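You operate a simulated robot arm through the tools that you are given. There is no shell and no other tool.

You are at the controls of a simulated two-armed robot. One attempt, no reset.

TASK
Send the yellow pack down the chute, then shut the yellow bolt again.
Fine: set it on the chute deck and push it on to the rollers.
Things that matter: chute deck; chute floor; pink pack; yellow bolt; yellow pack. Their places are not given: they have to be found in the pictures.

The check looks at the end state, three seconds after you hand in, the way a careful person would. Anything else that was tipped, shoved, dropped, spilled or broken makes it a failure.

THE ROBOT
Two 7-joint arms with fingered hands on one trunk that stands fixed in place. Base frame: the origin is at the foot of the trunk, x ahead of it, y to its left, z up; the work surface is at about z = 800. Lengths are in mm, angles in degrees, forces in N, time in s.
The left shoulder is at [70, 169, 1168], the right one opposite. With the tool pointing down near the work surface each hand reaches from about 240 to 680 mm from the base axis, measured 20 degrees to its own side. Payload 3.4 kg a hand.
Tool frame (each hand has its own): the origin (TCP) lies between the finger pads and is the grasp point; the fingertips stand 23 mm ahead of it; z points along the fingers, y is the line along which they close. The gripper opens to 116 mm; its body begins 65 mm behind the TCP. The gripper is a hand of 4 fingers: y runs from the thumb to the fingers, the wrist lies at [0, 0, -211] in the tool frame.
Orientation is told as [roll, pitch, yaw] about the base's x, y, z axes, in that order, counted from this pose: with the fingers straight down and closing along the base's y, the tool's x points along the base's -x, its y along +y and its z along -z.

THE INTERFACE
- The arms move only by the tool arm_command. It takes "left_deltas", "right_deltas" or both (then of equal length, played together; a hand with none holds still); each is a list of rows, each an object of numbers (a shift or turn left out is 0): "tx", "ty", "tz": the shift along the base's x, y, z in m; "wx", "wy", "wz": the turn, a rotation vector about the base's x, y, z in degrees. In form: [{"tx": .., "ty": .., "tz": .., "wx": .., "wy": .., "wz": ..}, ...]. A call has 1 to 20 rows; each row shifts and turns the commanded pose from where the row before left it. A row lasts 0.2 s, in which the tool goes at most 50 mm and 8.6 degrees; a call with a longer step from one row to the next is refused whole. Where a pose cannot be reached the arm comes as near as it can. A force on the tool above 40 N (or 10 N above the force at the start of the call, whichever is more), or a blocked arm, ends the call early, and 0.2 s more pass. In this call time passes only in rows, and 0.2 s behind the last. It gives the time, the measured TCP pose, the force on the tool (base axes), the opening and the grip force at its end, in the units of the frame above (readings bear some noise), with the torque about the TCP (base axes, N m) and any sound that the robot's microphone picked up.
- Cameras (640 x 400 px; columns grow to the right, rows downward): "scene" is now at [124.9, -35.9, 1389.2]; the picture's right is [-0.44, -0.90, 0.00], its down [-0.59, 0.29, -0.75] and it looks along [0.68, -0.33, -0.66] (base axes); focal length 319 px, centre (320, 200). "left" rides on the left gripper at [-69, 1, -90] in its tool frame; the picture's right is [-0.01, -1.00, 0.00], its down [0.79, -0.01, -0.61] and it looks along [0.61, -0.01, 0.79] (tool axes); focal length 251 px, centre (320, 200). "right" rides on the right gripper at [68, 1, -90] in its tool frame; the picture's right is [-0.01, 1.00, 0.00], its down [-0.79, -0.01, -0.61] and it looks along [-0.61, -0.01, 0.80] (tool axes); focal length 251 px, centre (320, 200).
- get_image(camera): a new picture of that camera. The clock stands still meanwhile.
- lift_body(by): slides the trunk up (or, below 0, down) by that many mm; the arms and the scene camera ride with it, the base frame stays. It gives what a move gives, with no picture.
- finger_targets(finger1, finger2, finger3, thumb_bend, hand): sets how far each is bent, from 0 (flat) to 1 (curled in); at 0.3 the hand is open as for a grip, at 0.7 the pads meet at the TCP. One left out holds its place. A second passes; each finger stops where it meets its share of the squeeze, and holds until it gets a number again. It is the only way to open and close the hand. It gives what a move gives, with no picture; readings hold the bend of each and the force on the fingers (four entries, about 0 where the hand has none), thumb and palm.
- aim_head(pan, tilt): turns the head with the scene camera to pan (to the left, within 86 degrees either way) and tilt (down, from -29 to 69), counted from straight ahead of the robot. It gives what a move gives.
- pixel_to_xyz(camera, pixels): for up to 12 pixels [column, row] of the newest picture of that camera ("zoom" is the newest enlarged one), the place [x, y, z] in the base frame of the surface seen there, good to about 3 mm. The clock stands still meanwhile.
- inspect(camera, box): a new picture of the part [left, top, right, bottom] of that camera's present view, enlarged. The clock stands still meanwhile.
- finish_job(): hands the job in; it is judged then, once.

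Leave the grippers open and the arms clear of the work at the hand-in unless told otherwise.

The tools are called as a command line: name --argument value ..., lists and objects as JSON in quotes. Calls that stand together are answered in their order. arm_command: Moves the arms, as the interface text tells. Its arguments: {"type":"object","properties":{"left_deltas":{"type":"array"},"right_deltas":{"type":"array"}},"required":[]} The other tools are called the same way: lift_body (by) moves the trunk up or down; finger_targets (finger1, finger2, finger3, thumb_bend, hand) moves the fingers one by one; aim_head (pan, tilt) turns the head that bears the scene camera; get_image (camera) takes a picture; pixel_to_xyz (camera, pixels) gives the place of the surface under pixels of a picture; inspect (camera, box) takes an enlarged picture of a part of a camera's view; finish_job () hands the job in.

At the start:

```text
time_s: 0.0
left_position: [402.3, -77.4, 1088.1]
left_orientation: [-0.1, -0.1, 0.0]
left_wrist_force: [0.7, -0.1, -0.1]
left_moment: [0.01, 0.01, 0.02]
left_opening: 115.8
left_grip_force: 0.0
left_shape: jaw
left_bend: [0.3, 0.3, 0.3, 0.3]
left_finger forces: [0.1, 0.0, 0.1, 0.1, 0.0, 0.1]
right_position: [353.9, -393.9, 1096.0]
right_orientation: [0.0, -0.1, 0.0]
right_wrist_force: [0.2, -0.2, -0.2]
right_moment: [0.0, -0.01, -0.02]
right_opening: 115.8
right_grip_force: 0.0
right_shape: jaw
right_bend: [0.3, 0.3, 0.3, 0.3]
right_finger forces: [0.0, 0.0, 0.0, 0.0, 0.1, 0.0]
trunk travel left (down, up): [-675.0, 265.0]
head pan, tilt (commanded): [-26.2, 41.1]
```

scene: 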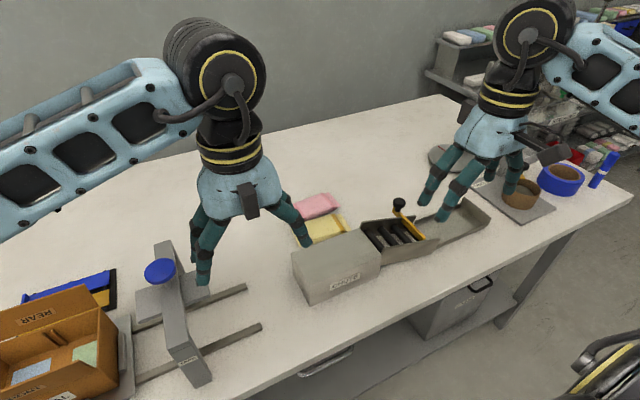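
right: 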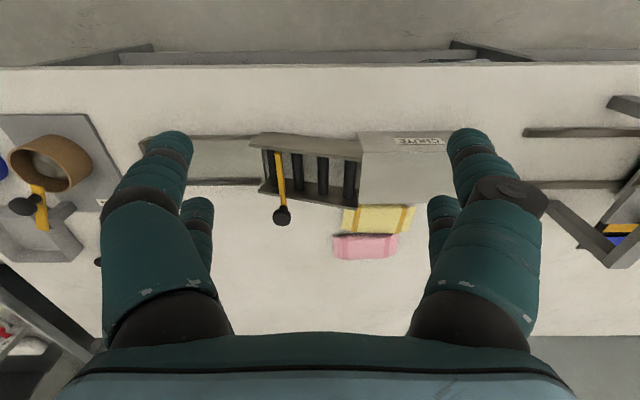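
left: 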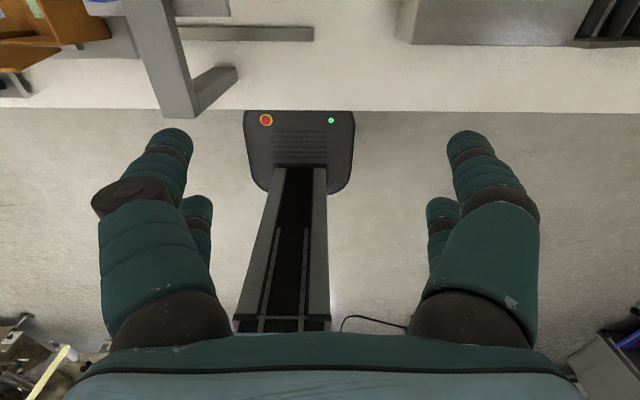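

I see a grey box marked "CHUTE" near (335,268), black rollers near (395,235), a yellow bolt with a black knob near (405,210), a yellow pack near (325,230) and a pink pack near (317,206). First I'll enlarge that region.

inspect --camera "scene" --box '[260, 170, 500, 320]'

inspect --camera "right" --box '[120, 100, 480, 290]'

```text
2.67 times, centred on (380, 245) of scene
```

zoom: 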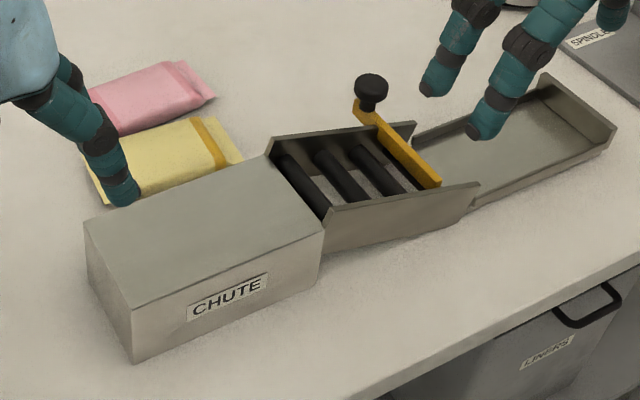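

```text
1.78 times, centred on (300, 195) of right
```

zoom: 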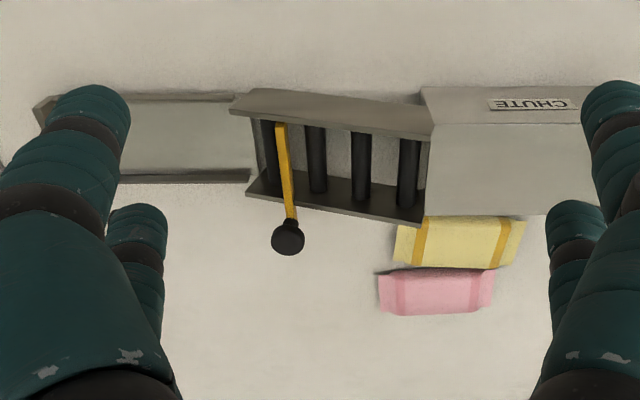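

The zooms show the layout: the deck is the grey box top, the rollers slope down to the right (−y), the yellow bolt lies across them with its knob on the far side, and the tray floor comes after. I'll take fresh scene zooms and measure points.

inspect --camera "scene" --box '[260, 170, 500, 320]'

pixel_to_xyz --camera "zoom" --pixels '[[90, 225], [130, 305], [322, 232], [268, 158], [200, 215], [372, 85], [360, 110], [437, 182], [412, 127], [470, 190], [545, 80], [612, 128]]'

pixel_to_xyz --camera "zoom" --pixels '[[165, 160], [205, 130], [240, 160], [150, 95], [213, 97], [140, 190], [300, 190], [340, 180], [375, 170], [510, 150], [270, 285], [290, 120]]'

```text
2.67 times, centred on (380, 245) of scene
```

zoom: 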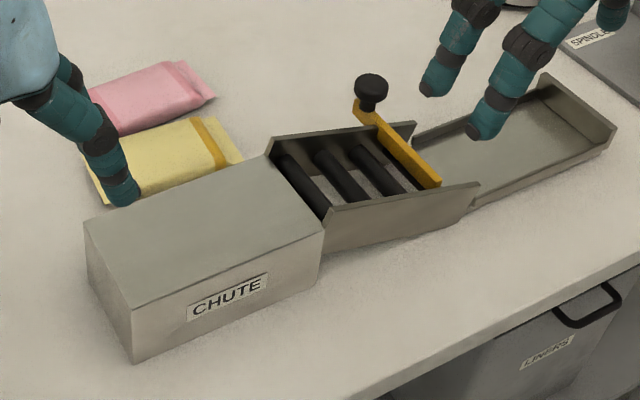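

```text
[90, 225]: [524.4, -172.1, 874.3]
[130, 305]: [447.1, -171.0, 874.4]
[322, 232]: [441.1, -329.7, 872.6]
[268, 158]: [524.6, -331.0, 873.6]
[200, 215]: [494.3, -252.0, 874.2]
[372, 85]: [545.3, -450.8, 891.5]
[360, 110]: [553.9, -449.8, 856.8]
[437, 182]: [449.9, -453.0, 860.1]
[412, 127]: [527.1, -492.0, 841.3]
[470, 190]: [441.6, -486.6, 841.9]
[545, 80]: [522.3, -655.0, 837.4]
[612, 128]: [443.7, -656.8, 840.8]
```

```text
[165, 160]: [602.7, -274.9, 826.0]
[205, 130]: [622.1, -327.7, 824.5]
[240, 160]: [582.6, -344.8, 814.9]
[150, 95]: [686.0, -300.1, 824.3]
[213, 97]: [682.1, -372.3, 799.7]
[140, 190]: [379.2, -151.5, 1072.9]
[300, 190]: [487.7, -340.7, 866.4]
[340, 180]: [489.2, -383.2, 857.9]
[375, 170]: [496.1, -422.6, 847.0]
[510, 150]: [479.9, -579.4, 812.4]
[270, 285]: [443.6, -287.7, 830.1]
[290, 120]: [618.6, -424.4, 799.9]
```

The deck top sits at z≈874, over x 442–525 and y −171 to −331. The bolt is at y≈−451 with its knob at x≈550. Next I'll look closer at the bolt and its mount.

inspect --camera "scene" --box '[360, 185, 450, 250]'

inspect --camera "right" --box '[230, 120, 370, 240]'

inspect --camera "scene" --box '[280, 185, 370, 250]'

```text
6.15 times, centred on (405, 218) of scene
```

zoom: 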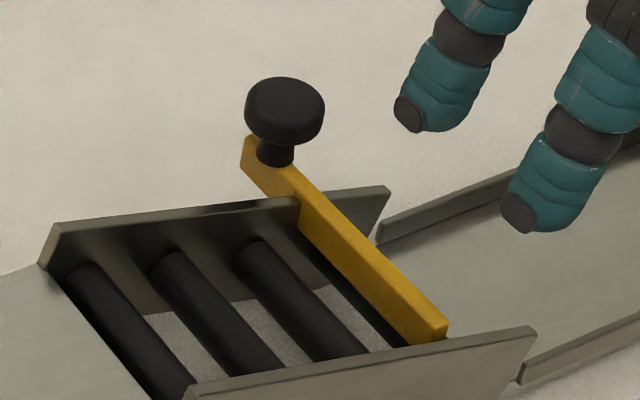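

```text
3.33 times, centred on (300, 180) of right
```

zoom: 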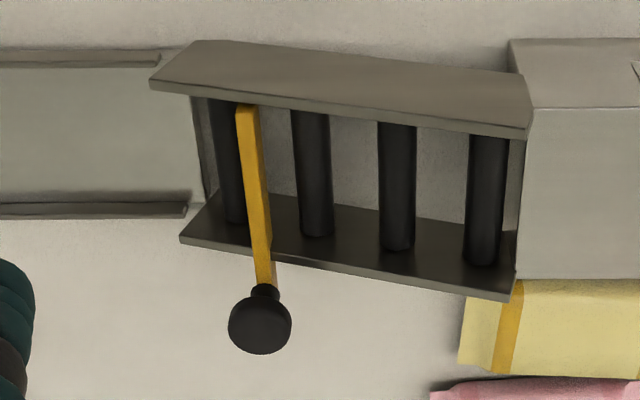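

```text
6.15 times, centred on (325, 218) of scene
```

zoom: 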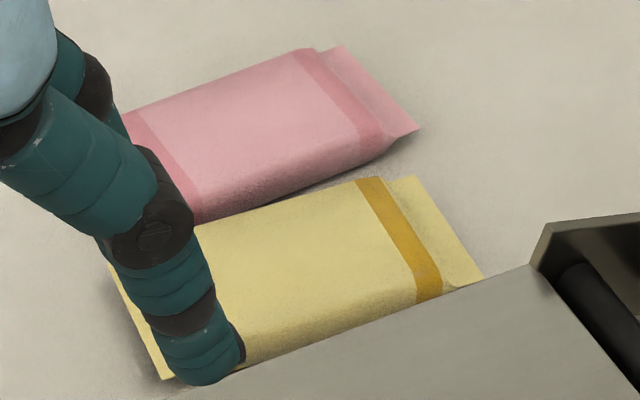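

The left fingers block the near end of the yellow pack in the scene view. I'll shift the left hand to +y, away from the work and at the same height, to clear the view.

arm_command --left_deltas '[{"ty": 0.04}, {"ty": 0.04}, {"ty": 0.04}, {"ty": 0.04}, {"ty": 0.04}, {"ty": 0.04}, {"ty": 0.02}]'

aim_head --pan -32 --tilt 45

get_image --camera "scene"

get_image --camera "left"

```text
time_s: 1.6
left_position: [403.5, 183.2, 1089.2]
left_orientation: [0.0, 0.0, 0.0]
left_wrist_force: [0.8, -0.5, 0.3]
left_moment: [0.0, 0.01, 0.0]
left_opening: 115.8
left_grip_force: 0.0
left_shape: jaw
left_bend: [0.3, 0.3, 0.3, 0.3]
left_finger forces: [0.1, 0.0, 0.1, 0.1, 0.0, 0.0]
right_position: [353.8, -393.8, 1096.6]
right_orientation: [0.0, 0.0, 0.0]
right_wrist_force: [-0.5, -0.6, -0.2]
right_moment: [-0.02, -0.02, 0.0]
right_opening: 115.7
right_grip_force: 0.0
right_shape: jaw
right_bend: [0.3, 0.3, 0.3, 0.3]
right_finger forces: [0.0, 0.0, 0.0, 0.1, 0.0, 0.0]
trunk travel left (down, up): [-675.0, 265.0]
head pan, tilt (commanded): [-26.2, 41.1]
```

```text
time_s: 2.3
left_position: [403.1, 182.1, 1089.4]
left_orientation: [0.1, -0.1, 0.0]
left_wrist_force: [0.3, -0.2, -0.2]
left_moment: [0.0, 0.0, 0.02]
left_opening: 115.9
left_grip_force: 0.0
left_shape: jaw
left_bend: [0.3, 0.3, 0.3, 0.3]
left_finger forces: [0.1, 0.0, 0.0, 0.1, 0.0, 0.0]
right_position: [353.6, -395.5, 1096.2]
right_orientation: [0.0, 0.1, 0.1]
right_wrist_force: [-0.1, 0.1, 0.8]
right_moment: [0.03, -0.01, -0.02]
right_opening: 115.9
right_grip_force: 0.1
right_shape: jaw
right_bend: [0.3, 0.3, 0.3, 0.3]
right_finger forces: [0.0, 0.0, 0.1, 0.0, 0.0, 0.0]
trunk travel left (down, up): [-675.0, 265.0]
head pan, tilt (commanded): [-32.0, 45.0]
```

```text
taken
```

scene: 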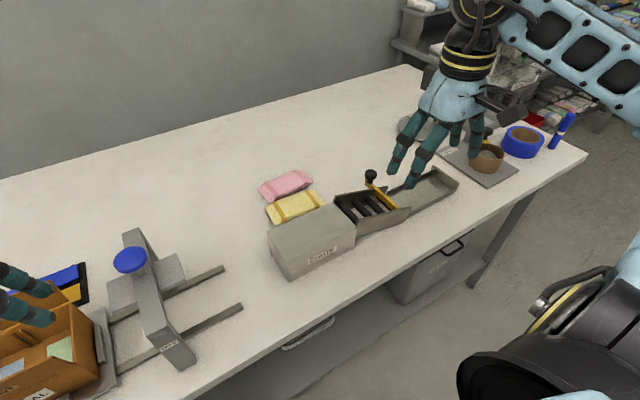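

```text
taken
```

left: 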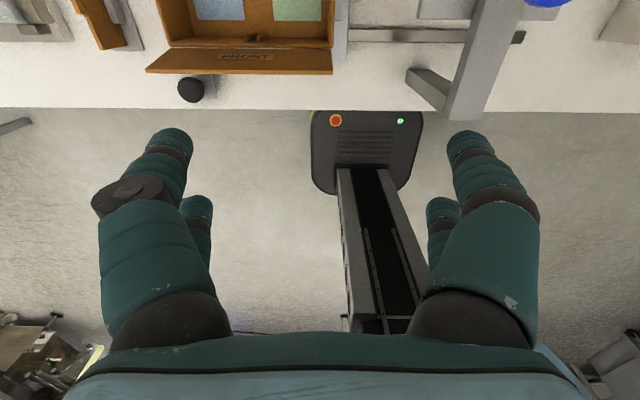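

The packs are now fully visible near (290,185) and (297,207). I'll zoom in there and measure their corners.

inspect --camera "scene" --box '[245, 155, 365, 235]'

pixel_to_xyz --camera "zoom" --pixels '[[115, 275], [155, 360], [250, 310], [380, 262], [425, 285], [375, 205], [345, 190], [170, 255], [260, 270], [240, 160], [200, 230], [340, 175]]'

```text
5.00 times, centred on (305, 195) of scene
```

zoom: 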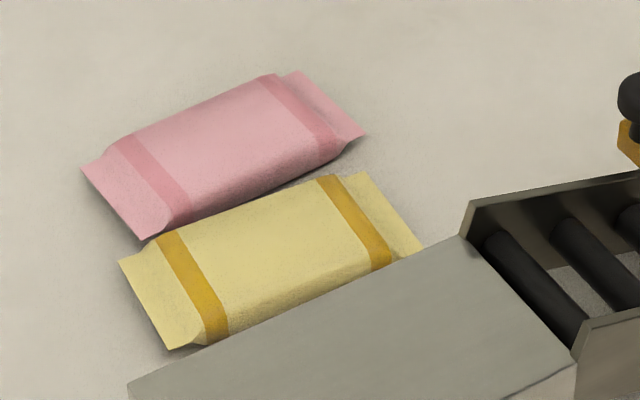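

```text
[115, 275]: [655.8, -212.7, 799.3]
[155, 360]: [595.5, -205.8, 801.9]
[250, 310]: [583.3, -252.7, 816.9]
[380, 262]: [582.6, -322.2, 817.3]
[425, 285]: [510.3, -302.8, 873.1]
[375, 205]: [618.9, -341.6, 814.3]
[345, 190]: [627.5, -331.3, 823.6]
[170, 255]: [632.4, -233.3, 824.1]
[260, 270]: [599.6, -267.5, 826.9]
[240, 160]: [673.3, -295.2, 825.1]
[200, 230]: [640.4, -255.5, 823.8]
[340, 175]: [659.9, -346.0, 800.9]
```

I need the pack edges more precisely: the gap between yellow and pink, and the yellow pack's direction.

pixel_to_xyz --camera "zoom" --pixels '[[182, 234], [250, 208], [318, 183], [225, 335], [300, 303], [385, 266], [185, 219], [260, 192], [335, 160], [225, 218], [290, 190], [124, 264]]'

pixel_to_xyz --camera "zoom" --pixels '[[168, 346], [145, 300], [195, 285], [360, 178], [415, 245], [385, 210], [365, 230], [280, 250], [150, 238], [85, 170], [362, 133], [298, 74]]'

```text
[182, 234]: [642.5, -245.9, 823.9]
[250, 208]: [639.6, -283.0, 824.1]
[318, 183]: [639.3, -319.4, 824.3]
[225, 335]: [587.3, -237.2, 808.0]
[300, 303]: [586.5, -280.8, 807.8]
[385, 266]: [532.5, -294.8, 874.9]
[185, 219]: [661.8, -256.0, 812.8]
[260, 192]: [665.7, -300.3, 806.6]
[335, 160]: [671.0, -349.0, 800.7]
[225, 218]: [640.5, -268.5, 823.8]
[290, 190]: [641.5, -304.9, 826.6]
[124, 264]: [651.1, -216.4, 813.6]
```

```text
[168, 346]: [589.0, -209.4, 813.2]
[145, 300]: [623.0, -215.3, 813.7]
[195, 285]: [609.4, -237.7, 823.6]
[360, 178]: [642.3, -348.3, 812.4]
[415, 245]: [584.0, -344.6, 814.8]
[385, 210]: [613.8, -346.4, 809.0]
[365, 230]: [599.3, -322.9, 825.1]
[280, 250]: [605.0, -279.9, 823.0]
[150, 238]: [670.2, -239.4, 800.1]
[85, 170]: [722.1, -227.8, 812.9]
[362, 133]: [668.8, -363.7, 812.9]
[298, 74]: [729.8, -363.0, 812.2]
```

The yellow pack's body spans about x 584–648, y −227 to −333, with its top at z≈824. Its end flaps reach to y≈−211 and −350 at z≈813. Pink begins only about 12 mm beyond it in x, so a grip along y over the ends is the safe one. I need to know the hand better, so I'll look at the right hand enlarged.

inspect --camera "scene" --box '[370, 40, 530, 200]'

finger_targets --hand "right" --finger1 0.1 --finger2 0.1 --finger3 0.1 --thumb_bend 0.1

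inspect --camera "scene" --box '[370, 40, 530, 200]'

get_image --camera "right"

```text
2.50 times, centred on (450, 120) of scene
```

zoom: 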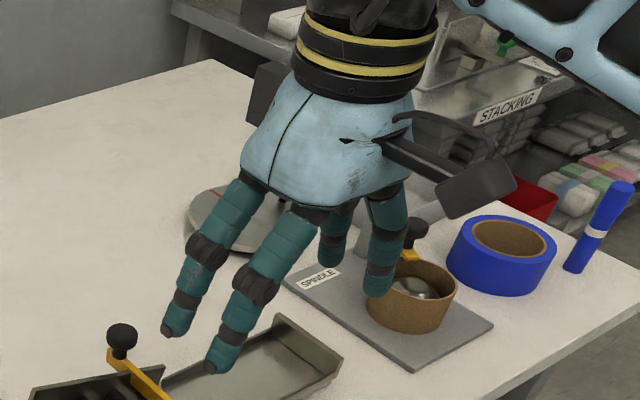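

```text
time_s: 3.3
left_position: [403.0, 183.4, 1088.1]
left_orientation: [0.1, -0.1, 0.0]
left_wrist_force: [0.4, 0.3, 0.4]
left_moment: [0.07, -0.01, 0.0]
left_opening: 116.1
left_grip_force: 0.0
left_shape: jaw
left_bend: [0.3, 0.3, 0.3, 0.3]
left_finger forces: [0.1, 0.0, 0.0, 0.0, 0.0, 0.0]
right_position: [353.8, -393.6, 1095.9]
right_orientation: [0.0, 0.0, 0.0]
right_wrist_force: [-0.6, 0.5, 1.5]
right_moment: [-0.03, -0.04, 0.01]
right_opening: 152.7
right_grip_force: 0.0
right_shape: fingers
right_bend: [0.1, 0.1, 0.1, 0.1]
right_finger forces: [0.0, 0.0, 0.1, 0.0, 0.1, 0.1]
trunk travel left (down, up): [-675.0, 265.0]
head pan, tilt (commanded): [-32.0, 45.0]
```

```text
2.50 times, centred on (450, 120) of scene
```

zoom: 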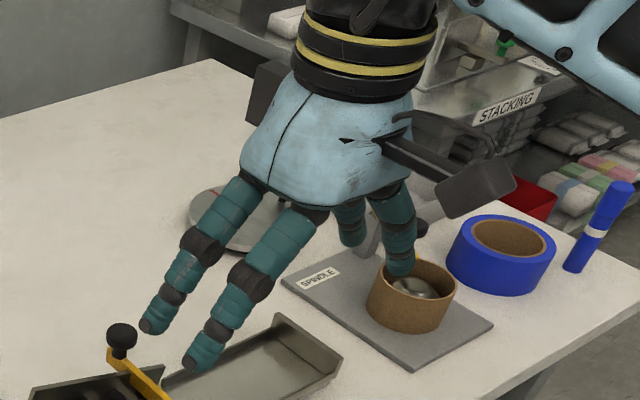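

```text
taken
```

right: 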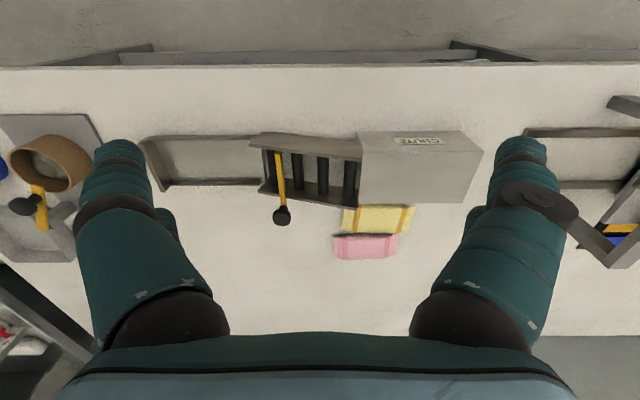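

At bend 0.1 the hand opens to 152.7 mm, wider than the pack's 139 mm length. Two digits show on each side, so I'll bend only the thumb, then only finger 1, to learn which digit is which.

finger_targets --hand "right" --thumb_bend 0.6

inspect --camera "scene" --box '[370, 40, 530, 200]'

get_image --camera "right"

finger_targets --hand "right" --thumb_bend 0.1 --finger1 0.7 --finger2 0.4

inspect --camera "scene" --box '[370, 40, 530, 200]'

get_image --camera "right"

```text
time_s: 4.3
left_position: [403.2, 183.8, 1087.9]
left_orientation: [0.1, 0.0, 0.0]
left_wrist_force: [-1.3, 0.1, 0.7]
left_moment: [0.0, -0.01, 0.0]
left_opening: 115.9
left_grip_force: 0.1
left_shape: jaw
left_bend: [0.3, 0.3, 0.3, 0.3]
left_finger forces: [0.1, 0.0, 0.0, 0.0, 0.0, 0.1]
right_position: [352.6, -394.7, 1097.0]
right_orientation: [-0.1, 0.0, 0.1]
right_wrist_force: [0.1, 0.1, -0.1]
right_moment: [-0.02, 0.0, 0.04]
right_opening: 91.8
right_grip_force: 0.1
right_shape: fingers
right_bend: [0.1, 0.1, 0.1, 0.6]
right_finger forces: [0.0, 0.1, 0.0, 0.1, 0.0, 0.0]
trunk travel left (down, up): [-675.0, 265.0]
head pan, tilt (commanded): [-32.0, 45.0]
```

```text
2.50 times, centred on (450, 120) of scene
```

zoom: 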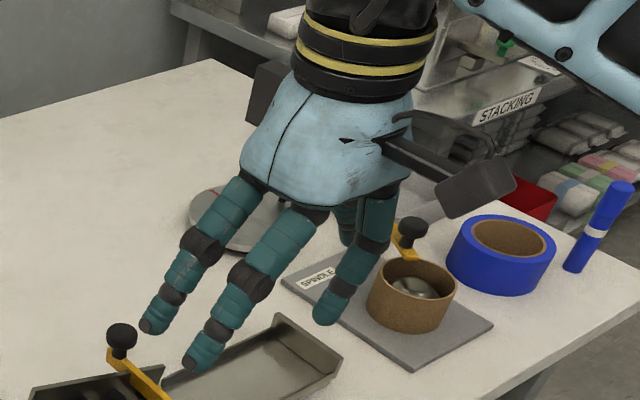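

```text
taken
```

right: 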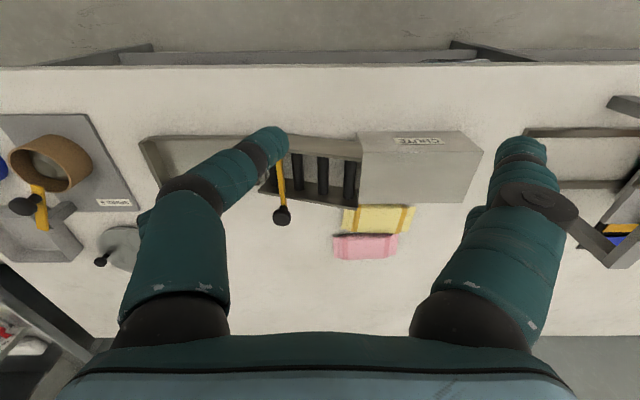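

```text
time_s: 5.3
left_position: [403.7, 183.9, 1088.9]
left_orientation: [-0.1, 0.0, 0.0]
left_wrist_force: [0.4, 0.0, 0.2]
left_moment: [-0.01, 0.02, 0.01]
left_opening: 115.9
left_grip_force: 0.1
left_shape: jaw
left_bend: [0.3, 0.3, 0.3, 0.3]
left_finger forces: [0.0, 0.0, 0.0, 0.0, 0.1, 0.0]
right_position: [354.0, -393.6, 1095.9]
right_orientation: [0.0, 0.0, 0.2]
right_wrist_force: [-0.2, 0.1, 0.1]
right_moment: [-0.02, 0.02, 0.03]
right_opening: 77.6
right_grip_force: 0.0
right_shape: fingers
right_bend: [0.7, 0.4, 0.1, 0.1]
right_finger forces: [0.0, 0.0, 0.0, 0.0, 0.0, 0.1]
trunk travel left (down, up): [-675.0, 265.0]
head pan, tilt (commanded): [-32.0, 45.0]
```

```text
2.50 times, centred on (450, 120) of scene
```

zoom: 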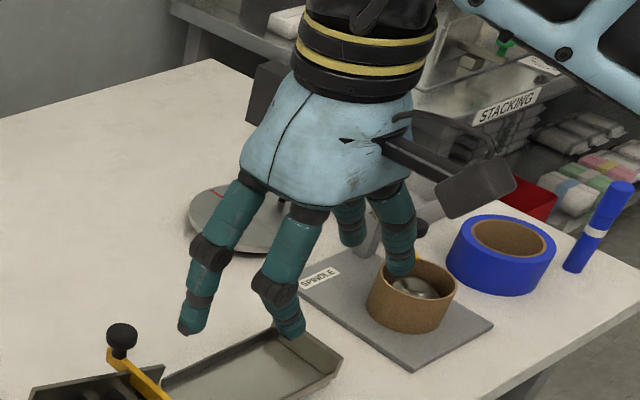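

```text
taken
```

right: 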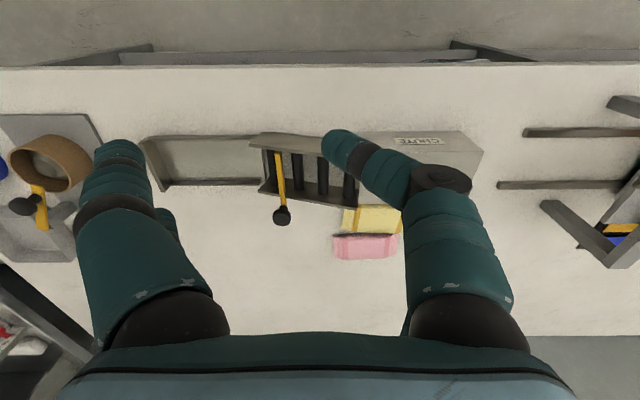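

Finger 1 is on the +y side nearer the robot and finger 2 is on the +y far side. The thumb is on the −y near side and finger 3 on the −y far side, so it is a 2×2 hand. I'll set all to 0.3 and measure the fingertips.

finger_targets --hand "right" --finger1 0.3 --finger2 0.3 --finger3 0.3 --thumb_bend 0.3

inspect --camera "scene" --box '[370, 80, 530, 200]'

pixel_to_xyz --camera "zoom" --pixels '[[168, 230], [215, 265], [200, 260], [235, 250], [375, 185], [328, 160], [185, 190], [240, 230]]'

```text
time_s: 6.3
left_position: [403.4, 183.6, 1088.3]
left_orientation: [0.0, 0.0, -0.1]
left_wrist_force: [0.7, -0.7, -0.7]
left_moment: [0.01, -0.02, 0.02]
left_opening: 115.8
left_grip_force: 0.0
left_shape: jaw
left_bend: [0.3, 0.3, 0.3, 0.3]
left_finger forces: [0.1, 0.0, 0.1, 0.1, 0.0, 0.0]
right_position: [354.2, -395.1, 1095.8]
right_orientation: [0.0, 0.0, 0.1]
right_wrist_force: [-1.5, -0.6, -0.6]
right_moment: [-0.03, 0.02, -0.02]
right_opening: 116.8
right_grip_force: 0.0
right_shape: fingers
right_bend: [0.3, 0.3, 0.3, 0.3]
right_finger forces: [0.0, 0.1, 0.1, 0.0, 0.0, 0.1]
trunk travel left (down, up): [-675.0, 265.0]
head pan, tilt (commanded): [-32.0, 45.0]
```

```text
3.33 times, centred on (450, 140) of scene
```

zoom: 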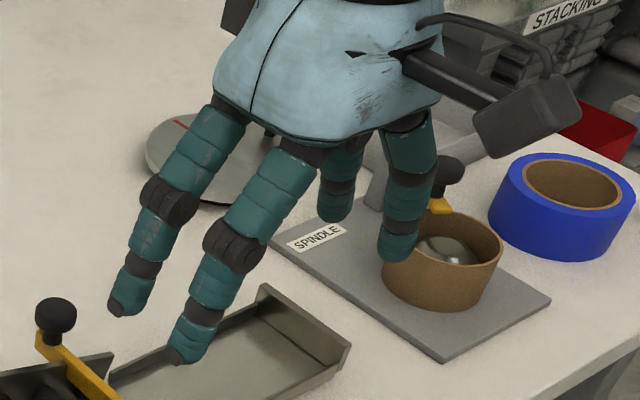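

```text
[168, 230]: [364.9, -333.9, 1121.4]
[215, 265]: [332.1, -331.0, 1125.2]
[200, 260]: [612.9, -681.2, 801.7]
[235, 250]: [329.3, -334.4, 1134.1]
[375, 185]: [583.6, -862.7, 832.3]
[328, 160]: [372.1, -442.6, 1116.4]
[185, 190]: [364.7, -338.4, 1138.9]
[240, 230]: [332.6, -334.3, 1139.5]
```

pixel_to_xyz --camera "zoom" --pixels '[[115, 308], [130, 285], [175, 358], [193, 335], [210, 345], [400, 250], [395, 210], [338, 190], [335, 215], [110, 303], [150, 290], [388, 255]]'

```text
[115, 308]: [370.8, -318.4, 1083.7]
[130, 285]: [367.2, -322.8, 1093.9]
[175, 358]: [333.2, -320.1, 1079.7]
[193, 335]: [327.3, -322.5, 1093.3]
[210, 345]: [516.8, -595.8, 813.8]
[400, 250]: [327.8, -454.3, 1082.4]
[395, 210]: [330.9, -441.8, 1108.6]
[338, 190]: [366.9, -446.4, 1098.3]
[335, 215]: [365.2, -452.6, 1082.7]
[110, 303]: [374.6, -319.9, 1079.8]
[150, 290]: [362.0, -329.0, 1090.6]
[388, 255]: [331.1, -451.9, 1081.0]
```

Each side's two fingers sit about ±18 mm in x from the TCP, are about 20 mm thick, and their tips are about 20 mm below the TCP. That lets me cage the bolt knob with the hand at yaw 0. I'll bring the right hand nearer the bolt, still high, with a forward tilt of 24° for reach.

arm_command --right_deltas '[{"tx": 0.03, "ty": -0.014, "tz": -0.01, "wy": -6}, {"tx": 0.03, "ty": -0.014, "tz": -0.01, "wy": -6}, {"tx": 0.03, "ty": -0.014, "tz": -0.01, "wy": -6}, {"tx": 0.03, "ty": -0.014, "tz": -0.01, "wy": -6}]'

get_image --camera "right"

get_image --camera "scene"

```text
time_s: 7.3
left_position: [403.3, 182.5, 1089.1]
left_orientation: [0.0, -0.1, -0.1]
left_wrist_force: [-0.7, 0.4, -0.7]
left_moment: [-0.02, -0.01, -0.02]
left_opening: 115.9
left_grip_force: 0.0
left_shape: jaw
left_bend: [0.3, 0.3, 0.3, 0.3]
left_finger forces: [0.0, 0.0, 0.1, 0.0, 0.0, 0.1]
right_position: [474.5, -448.7, 1056.1]
right_orientation: [0.0, -24.0, 0.2]
right_wrist_force: [-0.5, -0.4, 0.1]
right_moment: [-0.01, -0.01, 0.01]
right_opening: 117.0
right_grip_force: 0.0
right_shape: fingers
right_bend: [0.3, 0.3, 0.3, 0.3]
right_finger forces: [0.1, 0.1, 0.0, 0.0, 0.1, 0.1]
trunk travel left (down, up): [-675.0, 265.0]
head pan, tilt (commanded): [-32.0, 45.0]
```

```text
taken
```

right: 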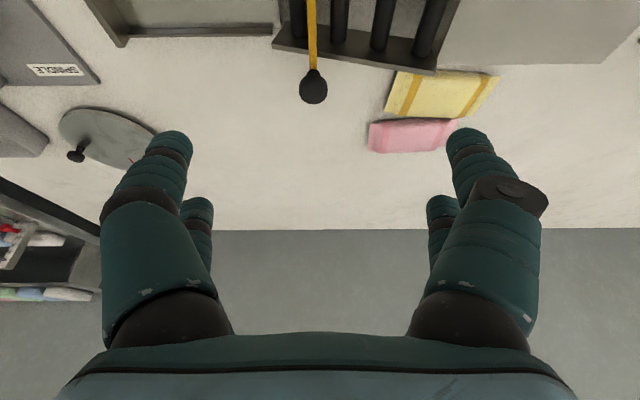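

```text
taken
```

scene: 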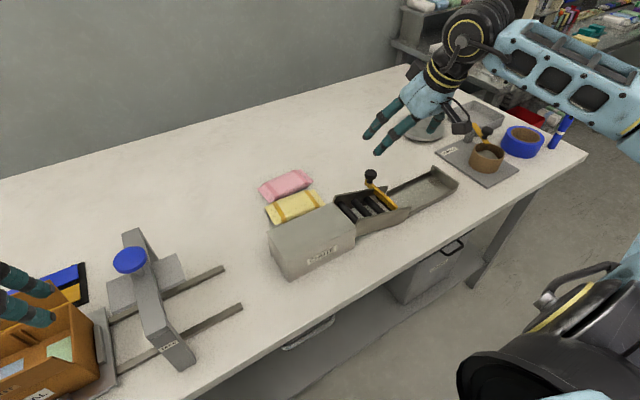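

The knob is clear in the right view near (314,87). I'll zoom in and measure the knob and the far rail.

inspect --camera "right" --box '[260, 0, 420, 120]'

pixel_to_xyz --camera "zoom" --pixels '[[213, 340], [165, 340], [263, 340], [213, 300], [213, 385], [213, 280], [213, 180], [205, 60], [60, 170], [150, 185], [280, 200], [400, 225]]'

inspect --camera "scene" --box '[330, 160, 420, 230]'

pixel_to_xyz --camera "zoom" --pixels '[[290, 100], [290, 75], [290, 125], [255, 100], [328, 100], [290, 150], [350, 200], [40, 245], [150, 220], [250, 195], [395, 185], [325, 175]]'

```text
3.33 times, centred on (340, 60) of right
```

zoom: 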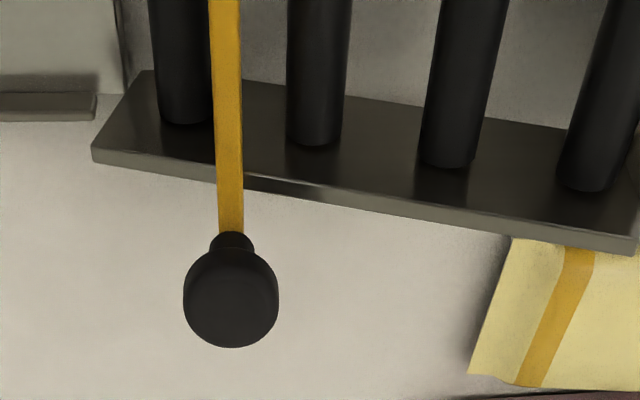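

```text
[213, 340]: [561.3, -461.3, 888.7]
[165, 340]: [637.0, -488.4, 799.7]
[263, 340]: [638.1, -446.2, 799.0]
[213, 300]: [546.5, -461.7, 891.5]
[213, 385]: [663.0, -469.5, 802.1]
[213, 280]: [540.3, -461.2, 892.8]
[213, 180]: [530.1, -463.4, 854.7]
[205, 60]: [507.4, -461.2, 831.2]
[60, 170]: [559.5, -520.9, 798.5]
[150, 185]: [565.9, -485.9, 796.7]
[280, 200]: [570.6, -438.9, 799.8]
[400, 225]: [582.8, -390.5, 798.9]
```

```text
5.71 times, centred on (375, 195) of scene
```

zoom: 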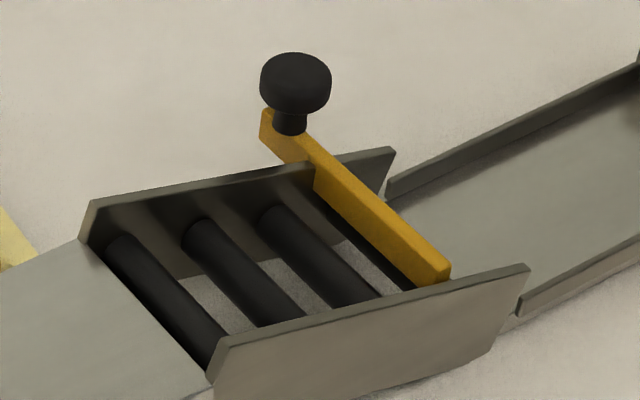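

```text
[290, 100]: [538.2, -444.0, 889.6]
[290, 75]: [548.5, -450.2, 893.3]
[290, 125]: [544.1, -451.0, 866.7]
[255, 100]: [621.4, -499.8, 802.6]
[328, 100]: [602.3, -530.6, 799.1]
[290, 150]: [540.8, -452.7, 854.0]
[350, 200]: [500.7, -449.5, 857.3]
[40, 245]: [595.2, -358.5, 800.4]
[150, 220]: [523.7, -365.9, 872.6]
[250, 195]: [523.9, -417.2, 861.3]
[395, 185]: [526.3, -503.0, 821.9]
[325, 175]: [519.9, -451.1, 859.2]
```

The knob head centre is about (548, −452), z 875–893. The bar top is at z≈858 and the rail top near it at about 853–866. I'll narrow the fingers to 0.5 so they stay clear of the rail, then move above the knob.

finger_targets --hand "right" --finger1 0.48 --finger2 0.48 --finger3 0.48 --thumb_bend 0.48

arm_command --right_deltas '[{"tx": 0.018, "ty": -0.001, "tz": -0.028}, {"tx": 0.018, "ty": -0.001, "tz": -0.028}, {"tx": 0.018, "ty": -0.001, "tz": -0.028}, {"tx": 0.018, "ty": 0, "tz": -0.028}]'

get_image --camera "right"

inspect --camera "scene" --box '[320, 90, 480, 230]'

```text
time_s: 8.3
left_position: [403.1, 182.9, 1090.0]
left_orientation: [0.0, 0.1, 0.0]
left_wrist_force: [-1.1, -0.7, 0.5]
left_moment: [-0.02, 0.03, 0.05]
left_opening: 115.8
left_grip_force: 0.0
left_shape: jaw
left_bend: [0.3, 0.3, 0.3, 0.3]
left_finger forces: [0.0, 0.0, 0.0, 0.0, 0.0, 0.1]
right_position: [472.8, -447.9, 1057.4]
right_orientation: [0.0, -24.0, 0.1]
right_wrist_force: [0.3, -0.3, -0.5]
right_moment: [0.0, 0.03, -0.05]
right_opening: 64.5
right_grip_force: 0.2
right_shape: fingers
right_bend: [0.48, 0.48, 0.48, 0.48]
right_finger forces: [0.1, 0.0, 0.0, 0.0, 0.0, 0.0]
trunk travel left (down, up): [-675.0, 265.0]
head pan, tilt (commanded): [-32.0, 45.0]
```

```text
time_s: 9.3
left_position: [405.3, 183.5, 1089.2]
left_orientation: [-0.1, 0.1, 0.0]
left_wrist_force: [-0.1, -0.3, 0.2]
left_moment: [0.01, -0.01, 0.0]
left_opening: 116.1
left_grip_force: 0.1
left_shape: jaw
left_bend: [0.3, 0.3, 0.3, 0.3]
left_finger forces: [0.1, 0.0, 0.0, 0.1, 0.1, 0.1]
right_position: [546.3, -449.9, 946.1]
right_orientation: [0.0, -23.9, 0.0]
right_wrist_force: [-0.4, 0.6, 1.2]
right_moment: [0.02, 0.0, -0.01]
right_opening: 64.4
right_grip_force: 0.2
right_shape: fingers
right_bend: [0.48, 0.48, 0.48, 0.48]
right_finger forces: [0.1, 0.0, 0.0, 0.0, 0.1, 0.0]
trunk travel left (down, up): [-675.0, 265.0]
head pan, tilt (commanded): [-32.0, 45.0]
```

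```text
taken
```

right: 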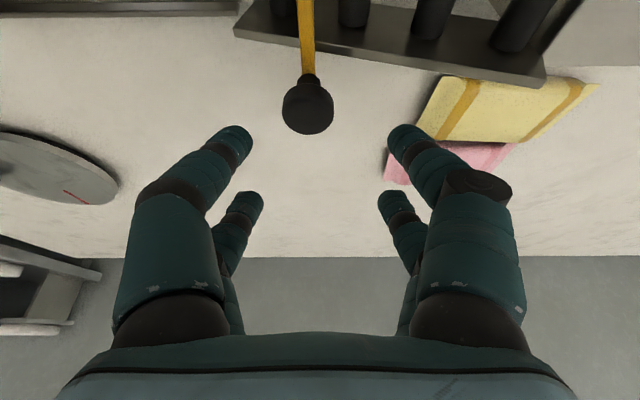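

```text
2.86 times, centred on (400, 160) of scene
```

zoom: 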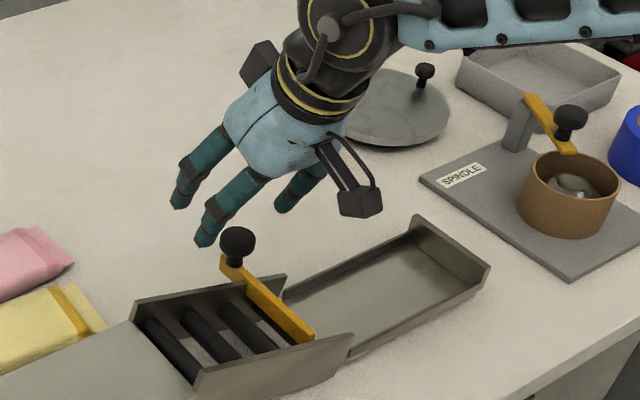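

The knob sits at about (307,103) in the right view, slightly to −y of the finger midline at column 320. I'll measure its y from here.

pixel_to_xyz --camera "right" --pixels '[[285, 103], [292, 103], [307, 103], [322, 103], [329, 103], [307, 90], [307, 125], [307, 60], [236, 138], [405, 138], [250, 135], [390, 135]]'

pixel_to_xyz --camera "zoom" --pixels '[[238, 240], [224, 240], [252, 240], [238, 232], [205, 240], [180, 200], [285, 205], [215, 225]]'

```text
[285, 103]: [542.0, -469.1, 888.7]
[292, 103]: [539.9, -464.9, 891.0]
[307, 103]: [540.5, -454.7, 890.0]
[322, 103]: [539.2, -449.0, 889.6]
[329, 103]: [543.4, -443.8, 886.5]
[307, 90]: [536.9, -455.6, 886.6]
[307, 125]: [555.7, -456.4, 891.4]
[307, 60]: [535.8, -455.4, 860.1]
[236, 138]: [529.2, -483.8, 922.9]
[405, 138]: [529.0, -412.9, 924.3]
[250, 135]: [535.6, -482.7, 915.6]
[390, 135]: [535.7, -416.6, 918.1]
```

```text
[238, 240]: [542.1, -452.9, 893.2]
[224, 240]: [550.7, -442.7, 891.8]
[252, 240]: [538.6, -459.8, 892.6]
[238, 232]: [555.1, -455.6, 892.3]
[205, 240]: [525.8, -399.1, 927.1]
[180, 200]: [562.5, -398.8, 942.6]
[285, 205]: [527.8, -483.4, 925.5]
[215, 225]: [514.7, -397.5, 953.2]
```

The knob centre is at y≈−455.5, and my fingers are centred at about −449. I'll shift −6 mm in y and lower 50 mm, so the near fingertips stop at about z 866, above the rail and bar.

arm_command --right_deltas '[{"tx": -0.001, "ty": -0.006, "tz": -0.015}, {"tz": -0.02}, {"tz": -0.015}]'

get_image --camera "right"

inspect --camera "scene" --box '[320, 110, 460, 230]'

```text
time_s: 10.1
left_position: [402.9, 183.9, 1089.6]
left_orientation: [0.0, 0.0, 0.0]
left_wrist_force: [0.6, 0.0, -1.1]
left_moment: [0.0, 0.01, -0.02]
left_opening: 115.9
left_grip_force: 0.1
left_shape: jaw
left_bend: [0.3, 0.3, 0.3, 0.3]
left_finger forces: [0.0, 0.0, 0.0, 0.1, 0.1, 0.1]
right_position: [544.9, -456.2, 897.6]
right_orientation: [0.0, -24.1, -0.1]
right_wrist_force: [5.0, -1.4, 5.9]
right_moment: [0.21, -0.04, -0.18]
right_opening: 64.2
right_grip_force: 3.1
right_shape: fingers
right_bend: [0.48, 0.48, 0.48, 0.48]
right_finger forces: [6.8, 0.1, 0.1, 0.0, 0.0, 0.0]
trunk travel left (down, up): [-675.0, 265.0]
head pan, tilt (commanded): [-32.0, 45.0]
```

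```text
taken
```

right: 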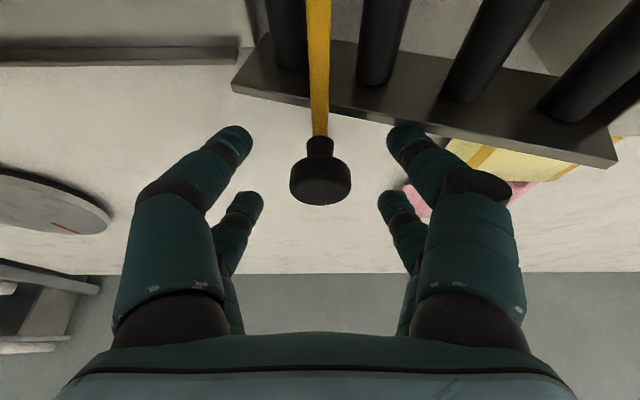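

```text
3.33 times, centred on (390, 170) of scene
```

zoom: 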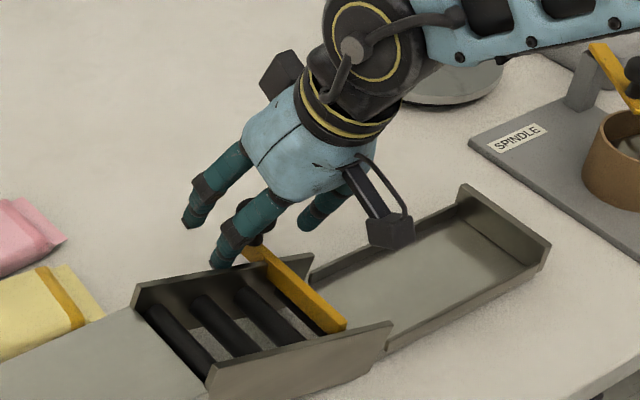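

Finger 1 reads 6.8 N, so it is just touching the far rail top. The knob is now centred at column 320. I'll raise 5 mm and shift 4 mm in +x to come off the rail.

arm_command --right_deltas '[{"tx": 0.003, "tz": 0.005}]'

finger_targets --hand "right" --finger1 0.58 --finger2 0.58 --finger3 0.58 --thumb_bend 0.58

get_image --camera "right"

inspect --camera "scene" --box '[340, 140, 430, 220]'

```text
time_s: 10.5
left_position: [403.5, 182.8, 1089.2]
left_orientation: [0.0, -0.1, 0.0]
left_wrist_force: [0.4, 0.4, 0.9]
left_moment: [-0.02, 0.02, 0.0]
left_opening: 115.9
left_grip_force: 0.0
left_shape: jaw
left_bend: [0.3, 0.3, 0.3, 0.3]
left_finger forces: [0.0, 0.0, 0.1, 0.1, 0.0, 0.0]
right_position: [545.9, -459.1, 899.0]
right_orientation: [0.0, -23.9, 0.0]
right_wrist_force: [1.1, 0.3, 0.3]
right_moment: [0.08, -0.02, -0.03]
right_opening: 65.1
right_grip_force: 0.4
right_shape: fingers
right_bend: [0.48, 0.48, 0.48, 0.48]
right_finger forces: [0.8, 0.0, 0.1, 0.0, 0.0, 0.1]
trunk travel left (down, up): [-675.0, 265.0]
head pan, tilt (commanded): [-32.0, 45.0]
```

```text
time_s: 11.5
left_position: [403.3, 182.6, 1087.7]
left_orientation: [0.0, 0.0, 0.1]
left_wrist_force: [-0.1, 0.6, -0.6]
left_moment: [-0.01, 0.0, -0.01]
left_opening: 116.1
left_grip_force: 0.0
left_shape: jaw
left_bend: [0.3, 0.3, 0.3, 0.3]
left_finger forces: [0.1, 0.0, 0.1, 0.1, 0.0, 0.0]
right_position: [547.0, -457.4, 900.1]
right_orientation: [0.0, -24.0, 0.2]
right_wrist_force: [0.0, -0.1, 0.1]
right_moment: [0.03, 0.01, 0.0]
right_opening: 38.4
right_grip_force: 0.0
right_shape: fingers
right_bend: [0.57, 0.57, 0.57, 0.57]
right_finger forces: [0.0, 0.0, 0.0, 0.0, 0.0, 0.1]
trunk travel left (down, up): [-675.0, 265.0]
head pan, tilt (commanded): [-32.0, 45.0]
```

```text
taken
```

right: 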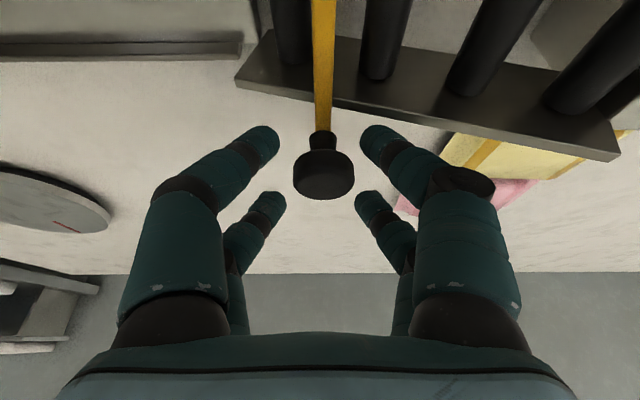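

```text
5.00 times, centred on (385, 180) of scene
```

zoom: 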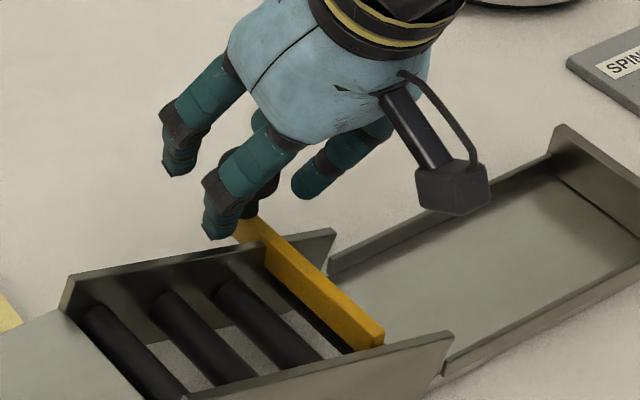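

The knob at (323,180) lies between all four fingertips and nothing is in contact yet. I'll close further until the fingers touch it.

finger_targets --hand "right" --finger1 0.68 --finger2 0.68 --finger3 0.68 --thumb_bend 0.68

get_image --camera "right"

```text
time_s: 12.5
left_position: [404.0, 183.1, 1088.5]
left_orientation: [0.0, 0.1, 0.0]
left_wrist_force: [0.2, -0.3, -0.4]
left_moment: [-0.02, -0.03, -0.01]
left_opening: 115.9
left_grip_force: 0.0
left_shape: jaw
left_bend: [0.3, 0.3, 0.3, 0.3]
left_finger forces: [0.0, 0.0, 0.0, 0.0, 0.0, 0.1]
right_position: [546.5, -457.3, 898.5]
right_orientation: [0.0, -24.0, 0.1]
right_wrist_force: [0.2, 0.5, -2.1]
right_moment: [0.01, 0.01, -0.03]
right_opening: 15.7
right_grip_force: 2.5
right_shape: fingers
right_bend: [0.64, 0.68, 0.68, 0.66]
right_finger forces: [2.3, 0.5, 0.0, 0.0, 1.8, 0.0]
trunk travel left (down, up): [-675.0, 265.0]
head pan, tilt (commanded): [-32.0, 45.0]
```

```text
taken
```

right: 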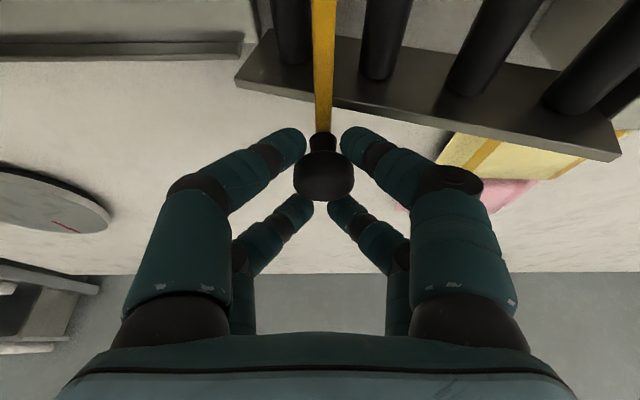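

The knob is caged, with finger 1 at 2.3 N and the thumb at 1.8 N. I'll pull in +x gently, 30 mm as a trial, to see whether the bolt slides that way.

arm_command --right_deltas '[{"tx": 0.008}, {"tx": 0.01}, {"tx": 0.012}]'

get_image --camera "right"

inspect --camera "scene" --box '[340, 140, 430, 220]'

```text
time_s: 13.3
left_position: [403.3, 182.7, 1088.9]
left_orientation: [0.0, 0.0, 0.1]
left_wrist_force: [0.9, 0.0, -0.4]
left_moment: [-0.01, 0.01, 0.0]
left_opening: 115.9
left_grip_force: 0.1
left_shape: jaw
left_bend: [0.3, 0.3, 0.3, 0.3]
left_finger forces: [0.0, 0.0, 0.0, 0.0, 0.0, 0.0]
right_position: [578.1, -458.5, 900.3]
right_orientation: [0.0, -24.0, 0.1]
right_wrist_force: [-1.0, 4.1, -2.4]
right_moment: [0.04, -0.01, 0.03]
right_opening: 15.4
right_grip_force: 2.4
right_shape: fingers
right_bend: [0.63, 0.67, 0.68, 0.67]
right_finger forces: [3.1, 1.2, 0.1, 0.1, 1.2, 0.0]
trunk travel left (down, up): [-675.0, 265.0]
head pan, tilt (commanded): [-32.0, 45.0]
```

```text
taken
```

right: 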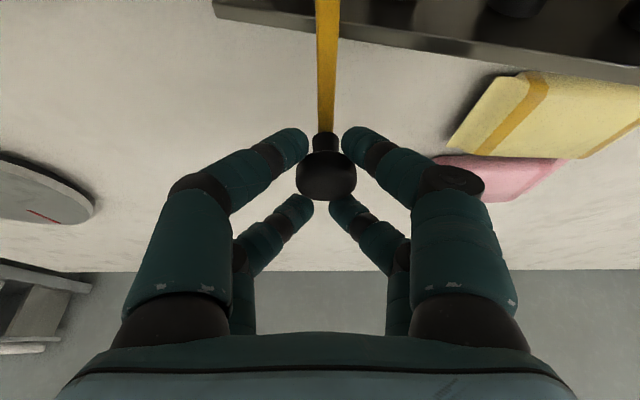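

```text
5.00 times, centred on (385, 180) of scene
```

zoom: 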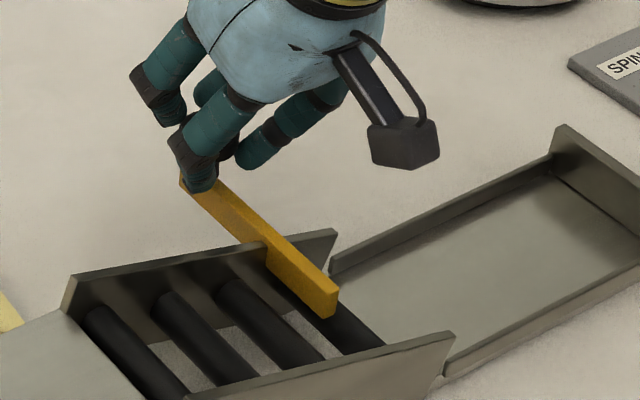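

The bolt slides freely in +x; its near end is now around x≈481. I'll go on another 25 mm, then look so I don't pull it out of its slot.

arm_command --right_deltas '[{"tx": 0.008, "ty": 0.001}, {"tx": 0.009}, {"tx": 0.008}]'

inspect --camera "scene" --box '[340, 130, 430, 220]'

pixel_to_xyz --camera "zoom" --pixels '[[300, 290], [310, 300], [220, 240], [320, 310]]'

```text
time_s: 14.1
left_position: [403.3, 182.9, 1088.0]
left_orientation: [0.0, 0.1, 0.0]
left_wrist_force: [-0.1, -1.1, 0.0]
left_moment: [0.01, 0.04, -0.01]
left_opening: 116.1
left_grip_force: 0.0
left_shape: jaw
left_bend: [0.3, 0.3, 0.3, 0.3]
left_finger forces: [0.0, 0.1, 0.1, 0.1, 0.0, 0.0]
right_position: [604.6, -459.1, 899.6]
right_orientation: [-0.1, -24.0, 0.1]
right_wrist_force: [-0.2, 2.8, -1.3]
right_moment: [0.0, -0.02, 0.01]
right_opening: 14.5
right_grip_force: 2.5
right_shape: fingers
right_bend: [0.63, 0.67, 0.68, 0.67]
right_finger forces: [2.4, 1.3, 0.0, 0.1, 1.3, 0.0]
trunk travel left (down, up): [-675.0, 265.0]
head pan, tilt (commanded): [-32.0, 45.0]
```

```text
4.44 times, centred on (385, 175) of scene
```

zoom: 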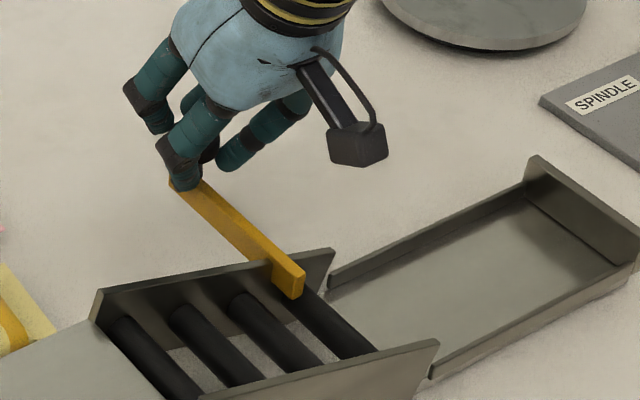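

```text
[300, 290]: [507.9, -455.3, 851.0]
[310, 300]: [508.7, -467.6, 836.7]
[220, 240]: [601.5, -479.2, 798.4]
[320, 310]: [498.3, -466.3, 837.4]
```

The bolt's end is at x≈507 and the rail's inner face is at x≈520. I'll pull about 12 mm more, gently, watching the force for a stop.

arm_command --right_deltas '[{"tx": 0.004}, {"tx": 0.004}, {"tx": 0.004}]'

inspect --camera "scene" --box '[340, 130, 430, 220]'

pixel_to_xyz --camera "zoom" --pixels '[[285, 280], [290, 285], [295, 275], [250, 270], [310, 258]]'

```text
time_s: 14.9
left_position: [403.7, 182.8, 1088.7]
left_orientation: [0.0, 0.0, 0.0]
left_wrist_force: [-0.4, 0.3, 0.1]
left_moment: [0.0, -0.01, -0.03]
left_opening: 115.8
left_grip_force: 0.0
left_shape: jaw
left_bend: [0.3, 0.3, 0.3, 0.3]
left_finger forces: [0.0, 0.0, 0.0, 0.0, 0.0, 0.0]
right_position: [615.6, -457.7, 899.3]
right_orientation: [0.0, -24.0, 0.0]
right_wrist_force: [-1.0, 0.4, -0.6]
right_moment: [0.03, -0.01, -0.02]
right_opening: 13.8
right_grip_force: 2.2
right_shape: fingers
right_bend: [0.64, 0.67, 0.68, 0.67]
right_finger forces: [2.1, 1.1, 0.0, 0.0, 1.9, 0.0]
trunk travel left (down, up): [-675.0, 265.0]
head pan, tilt (commanded): [-32.0, 45.0]
```

```text
4.44 times, centred on (385, 175) of scene
```

zoom: 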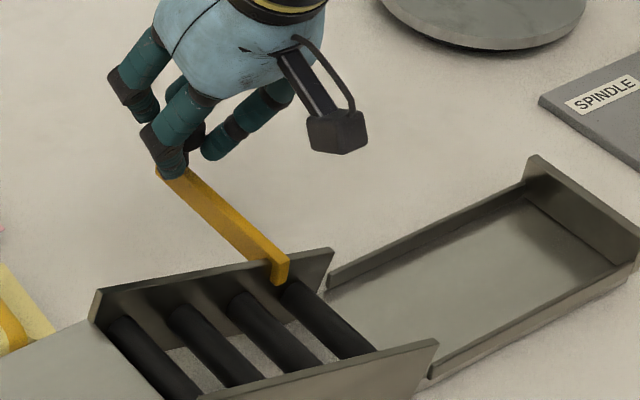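

```text
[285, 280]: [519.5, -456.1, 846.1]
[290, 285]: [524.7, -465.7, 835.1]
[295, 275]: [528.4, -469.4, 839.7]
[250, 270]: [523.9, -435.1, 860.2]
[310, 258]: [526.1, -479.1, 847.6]
```

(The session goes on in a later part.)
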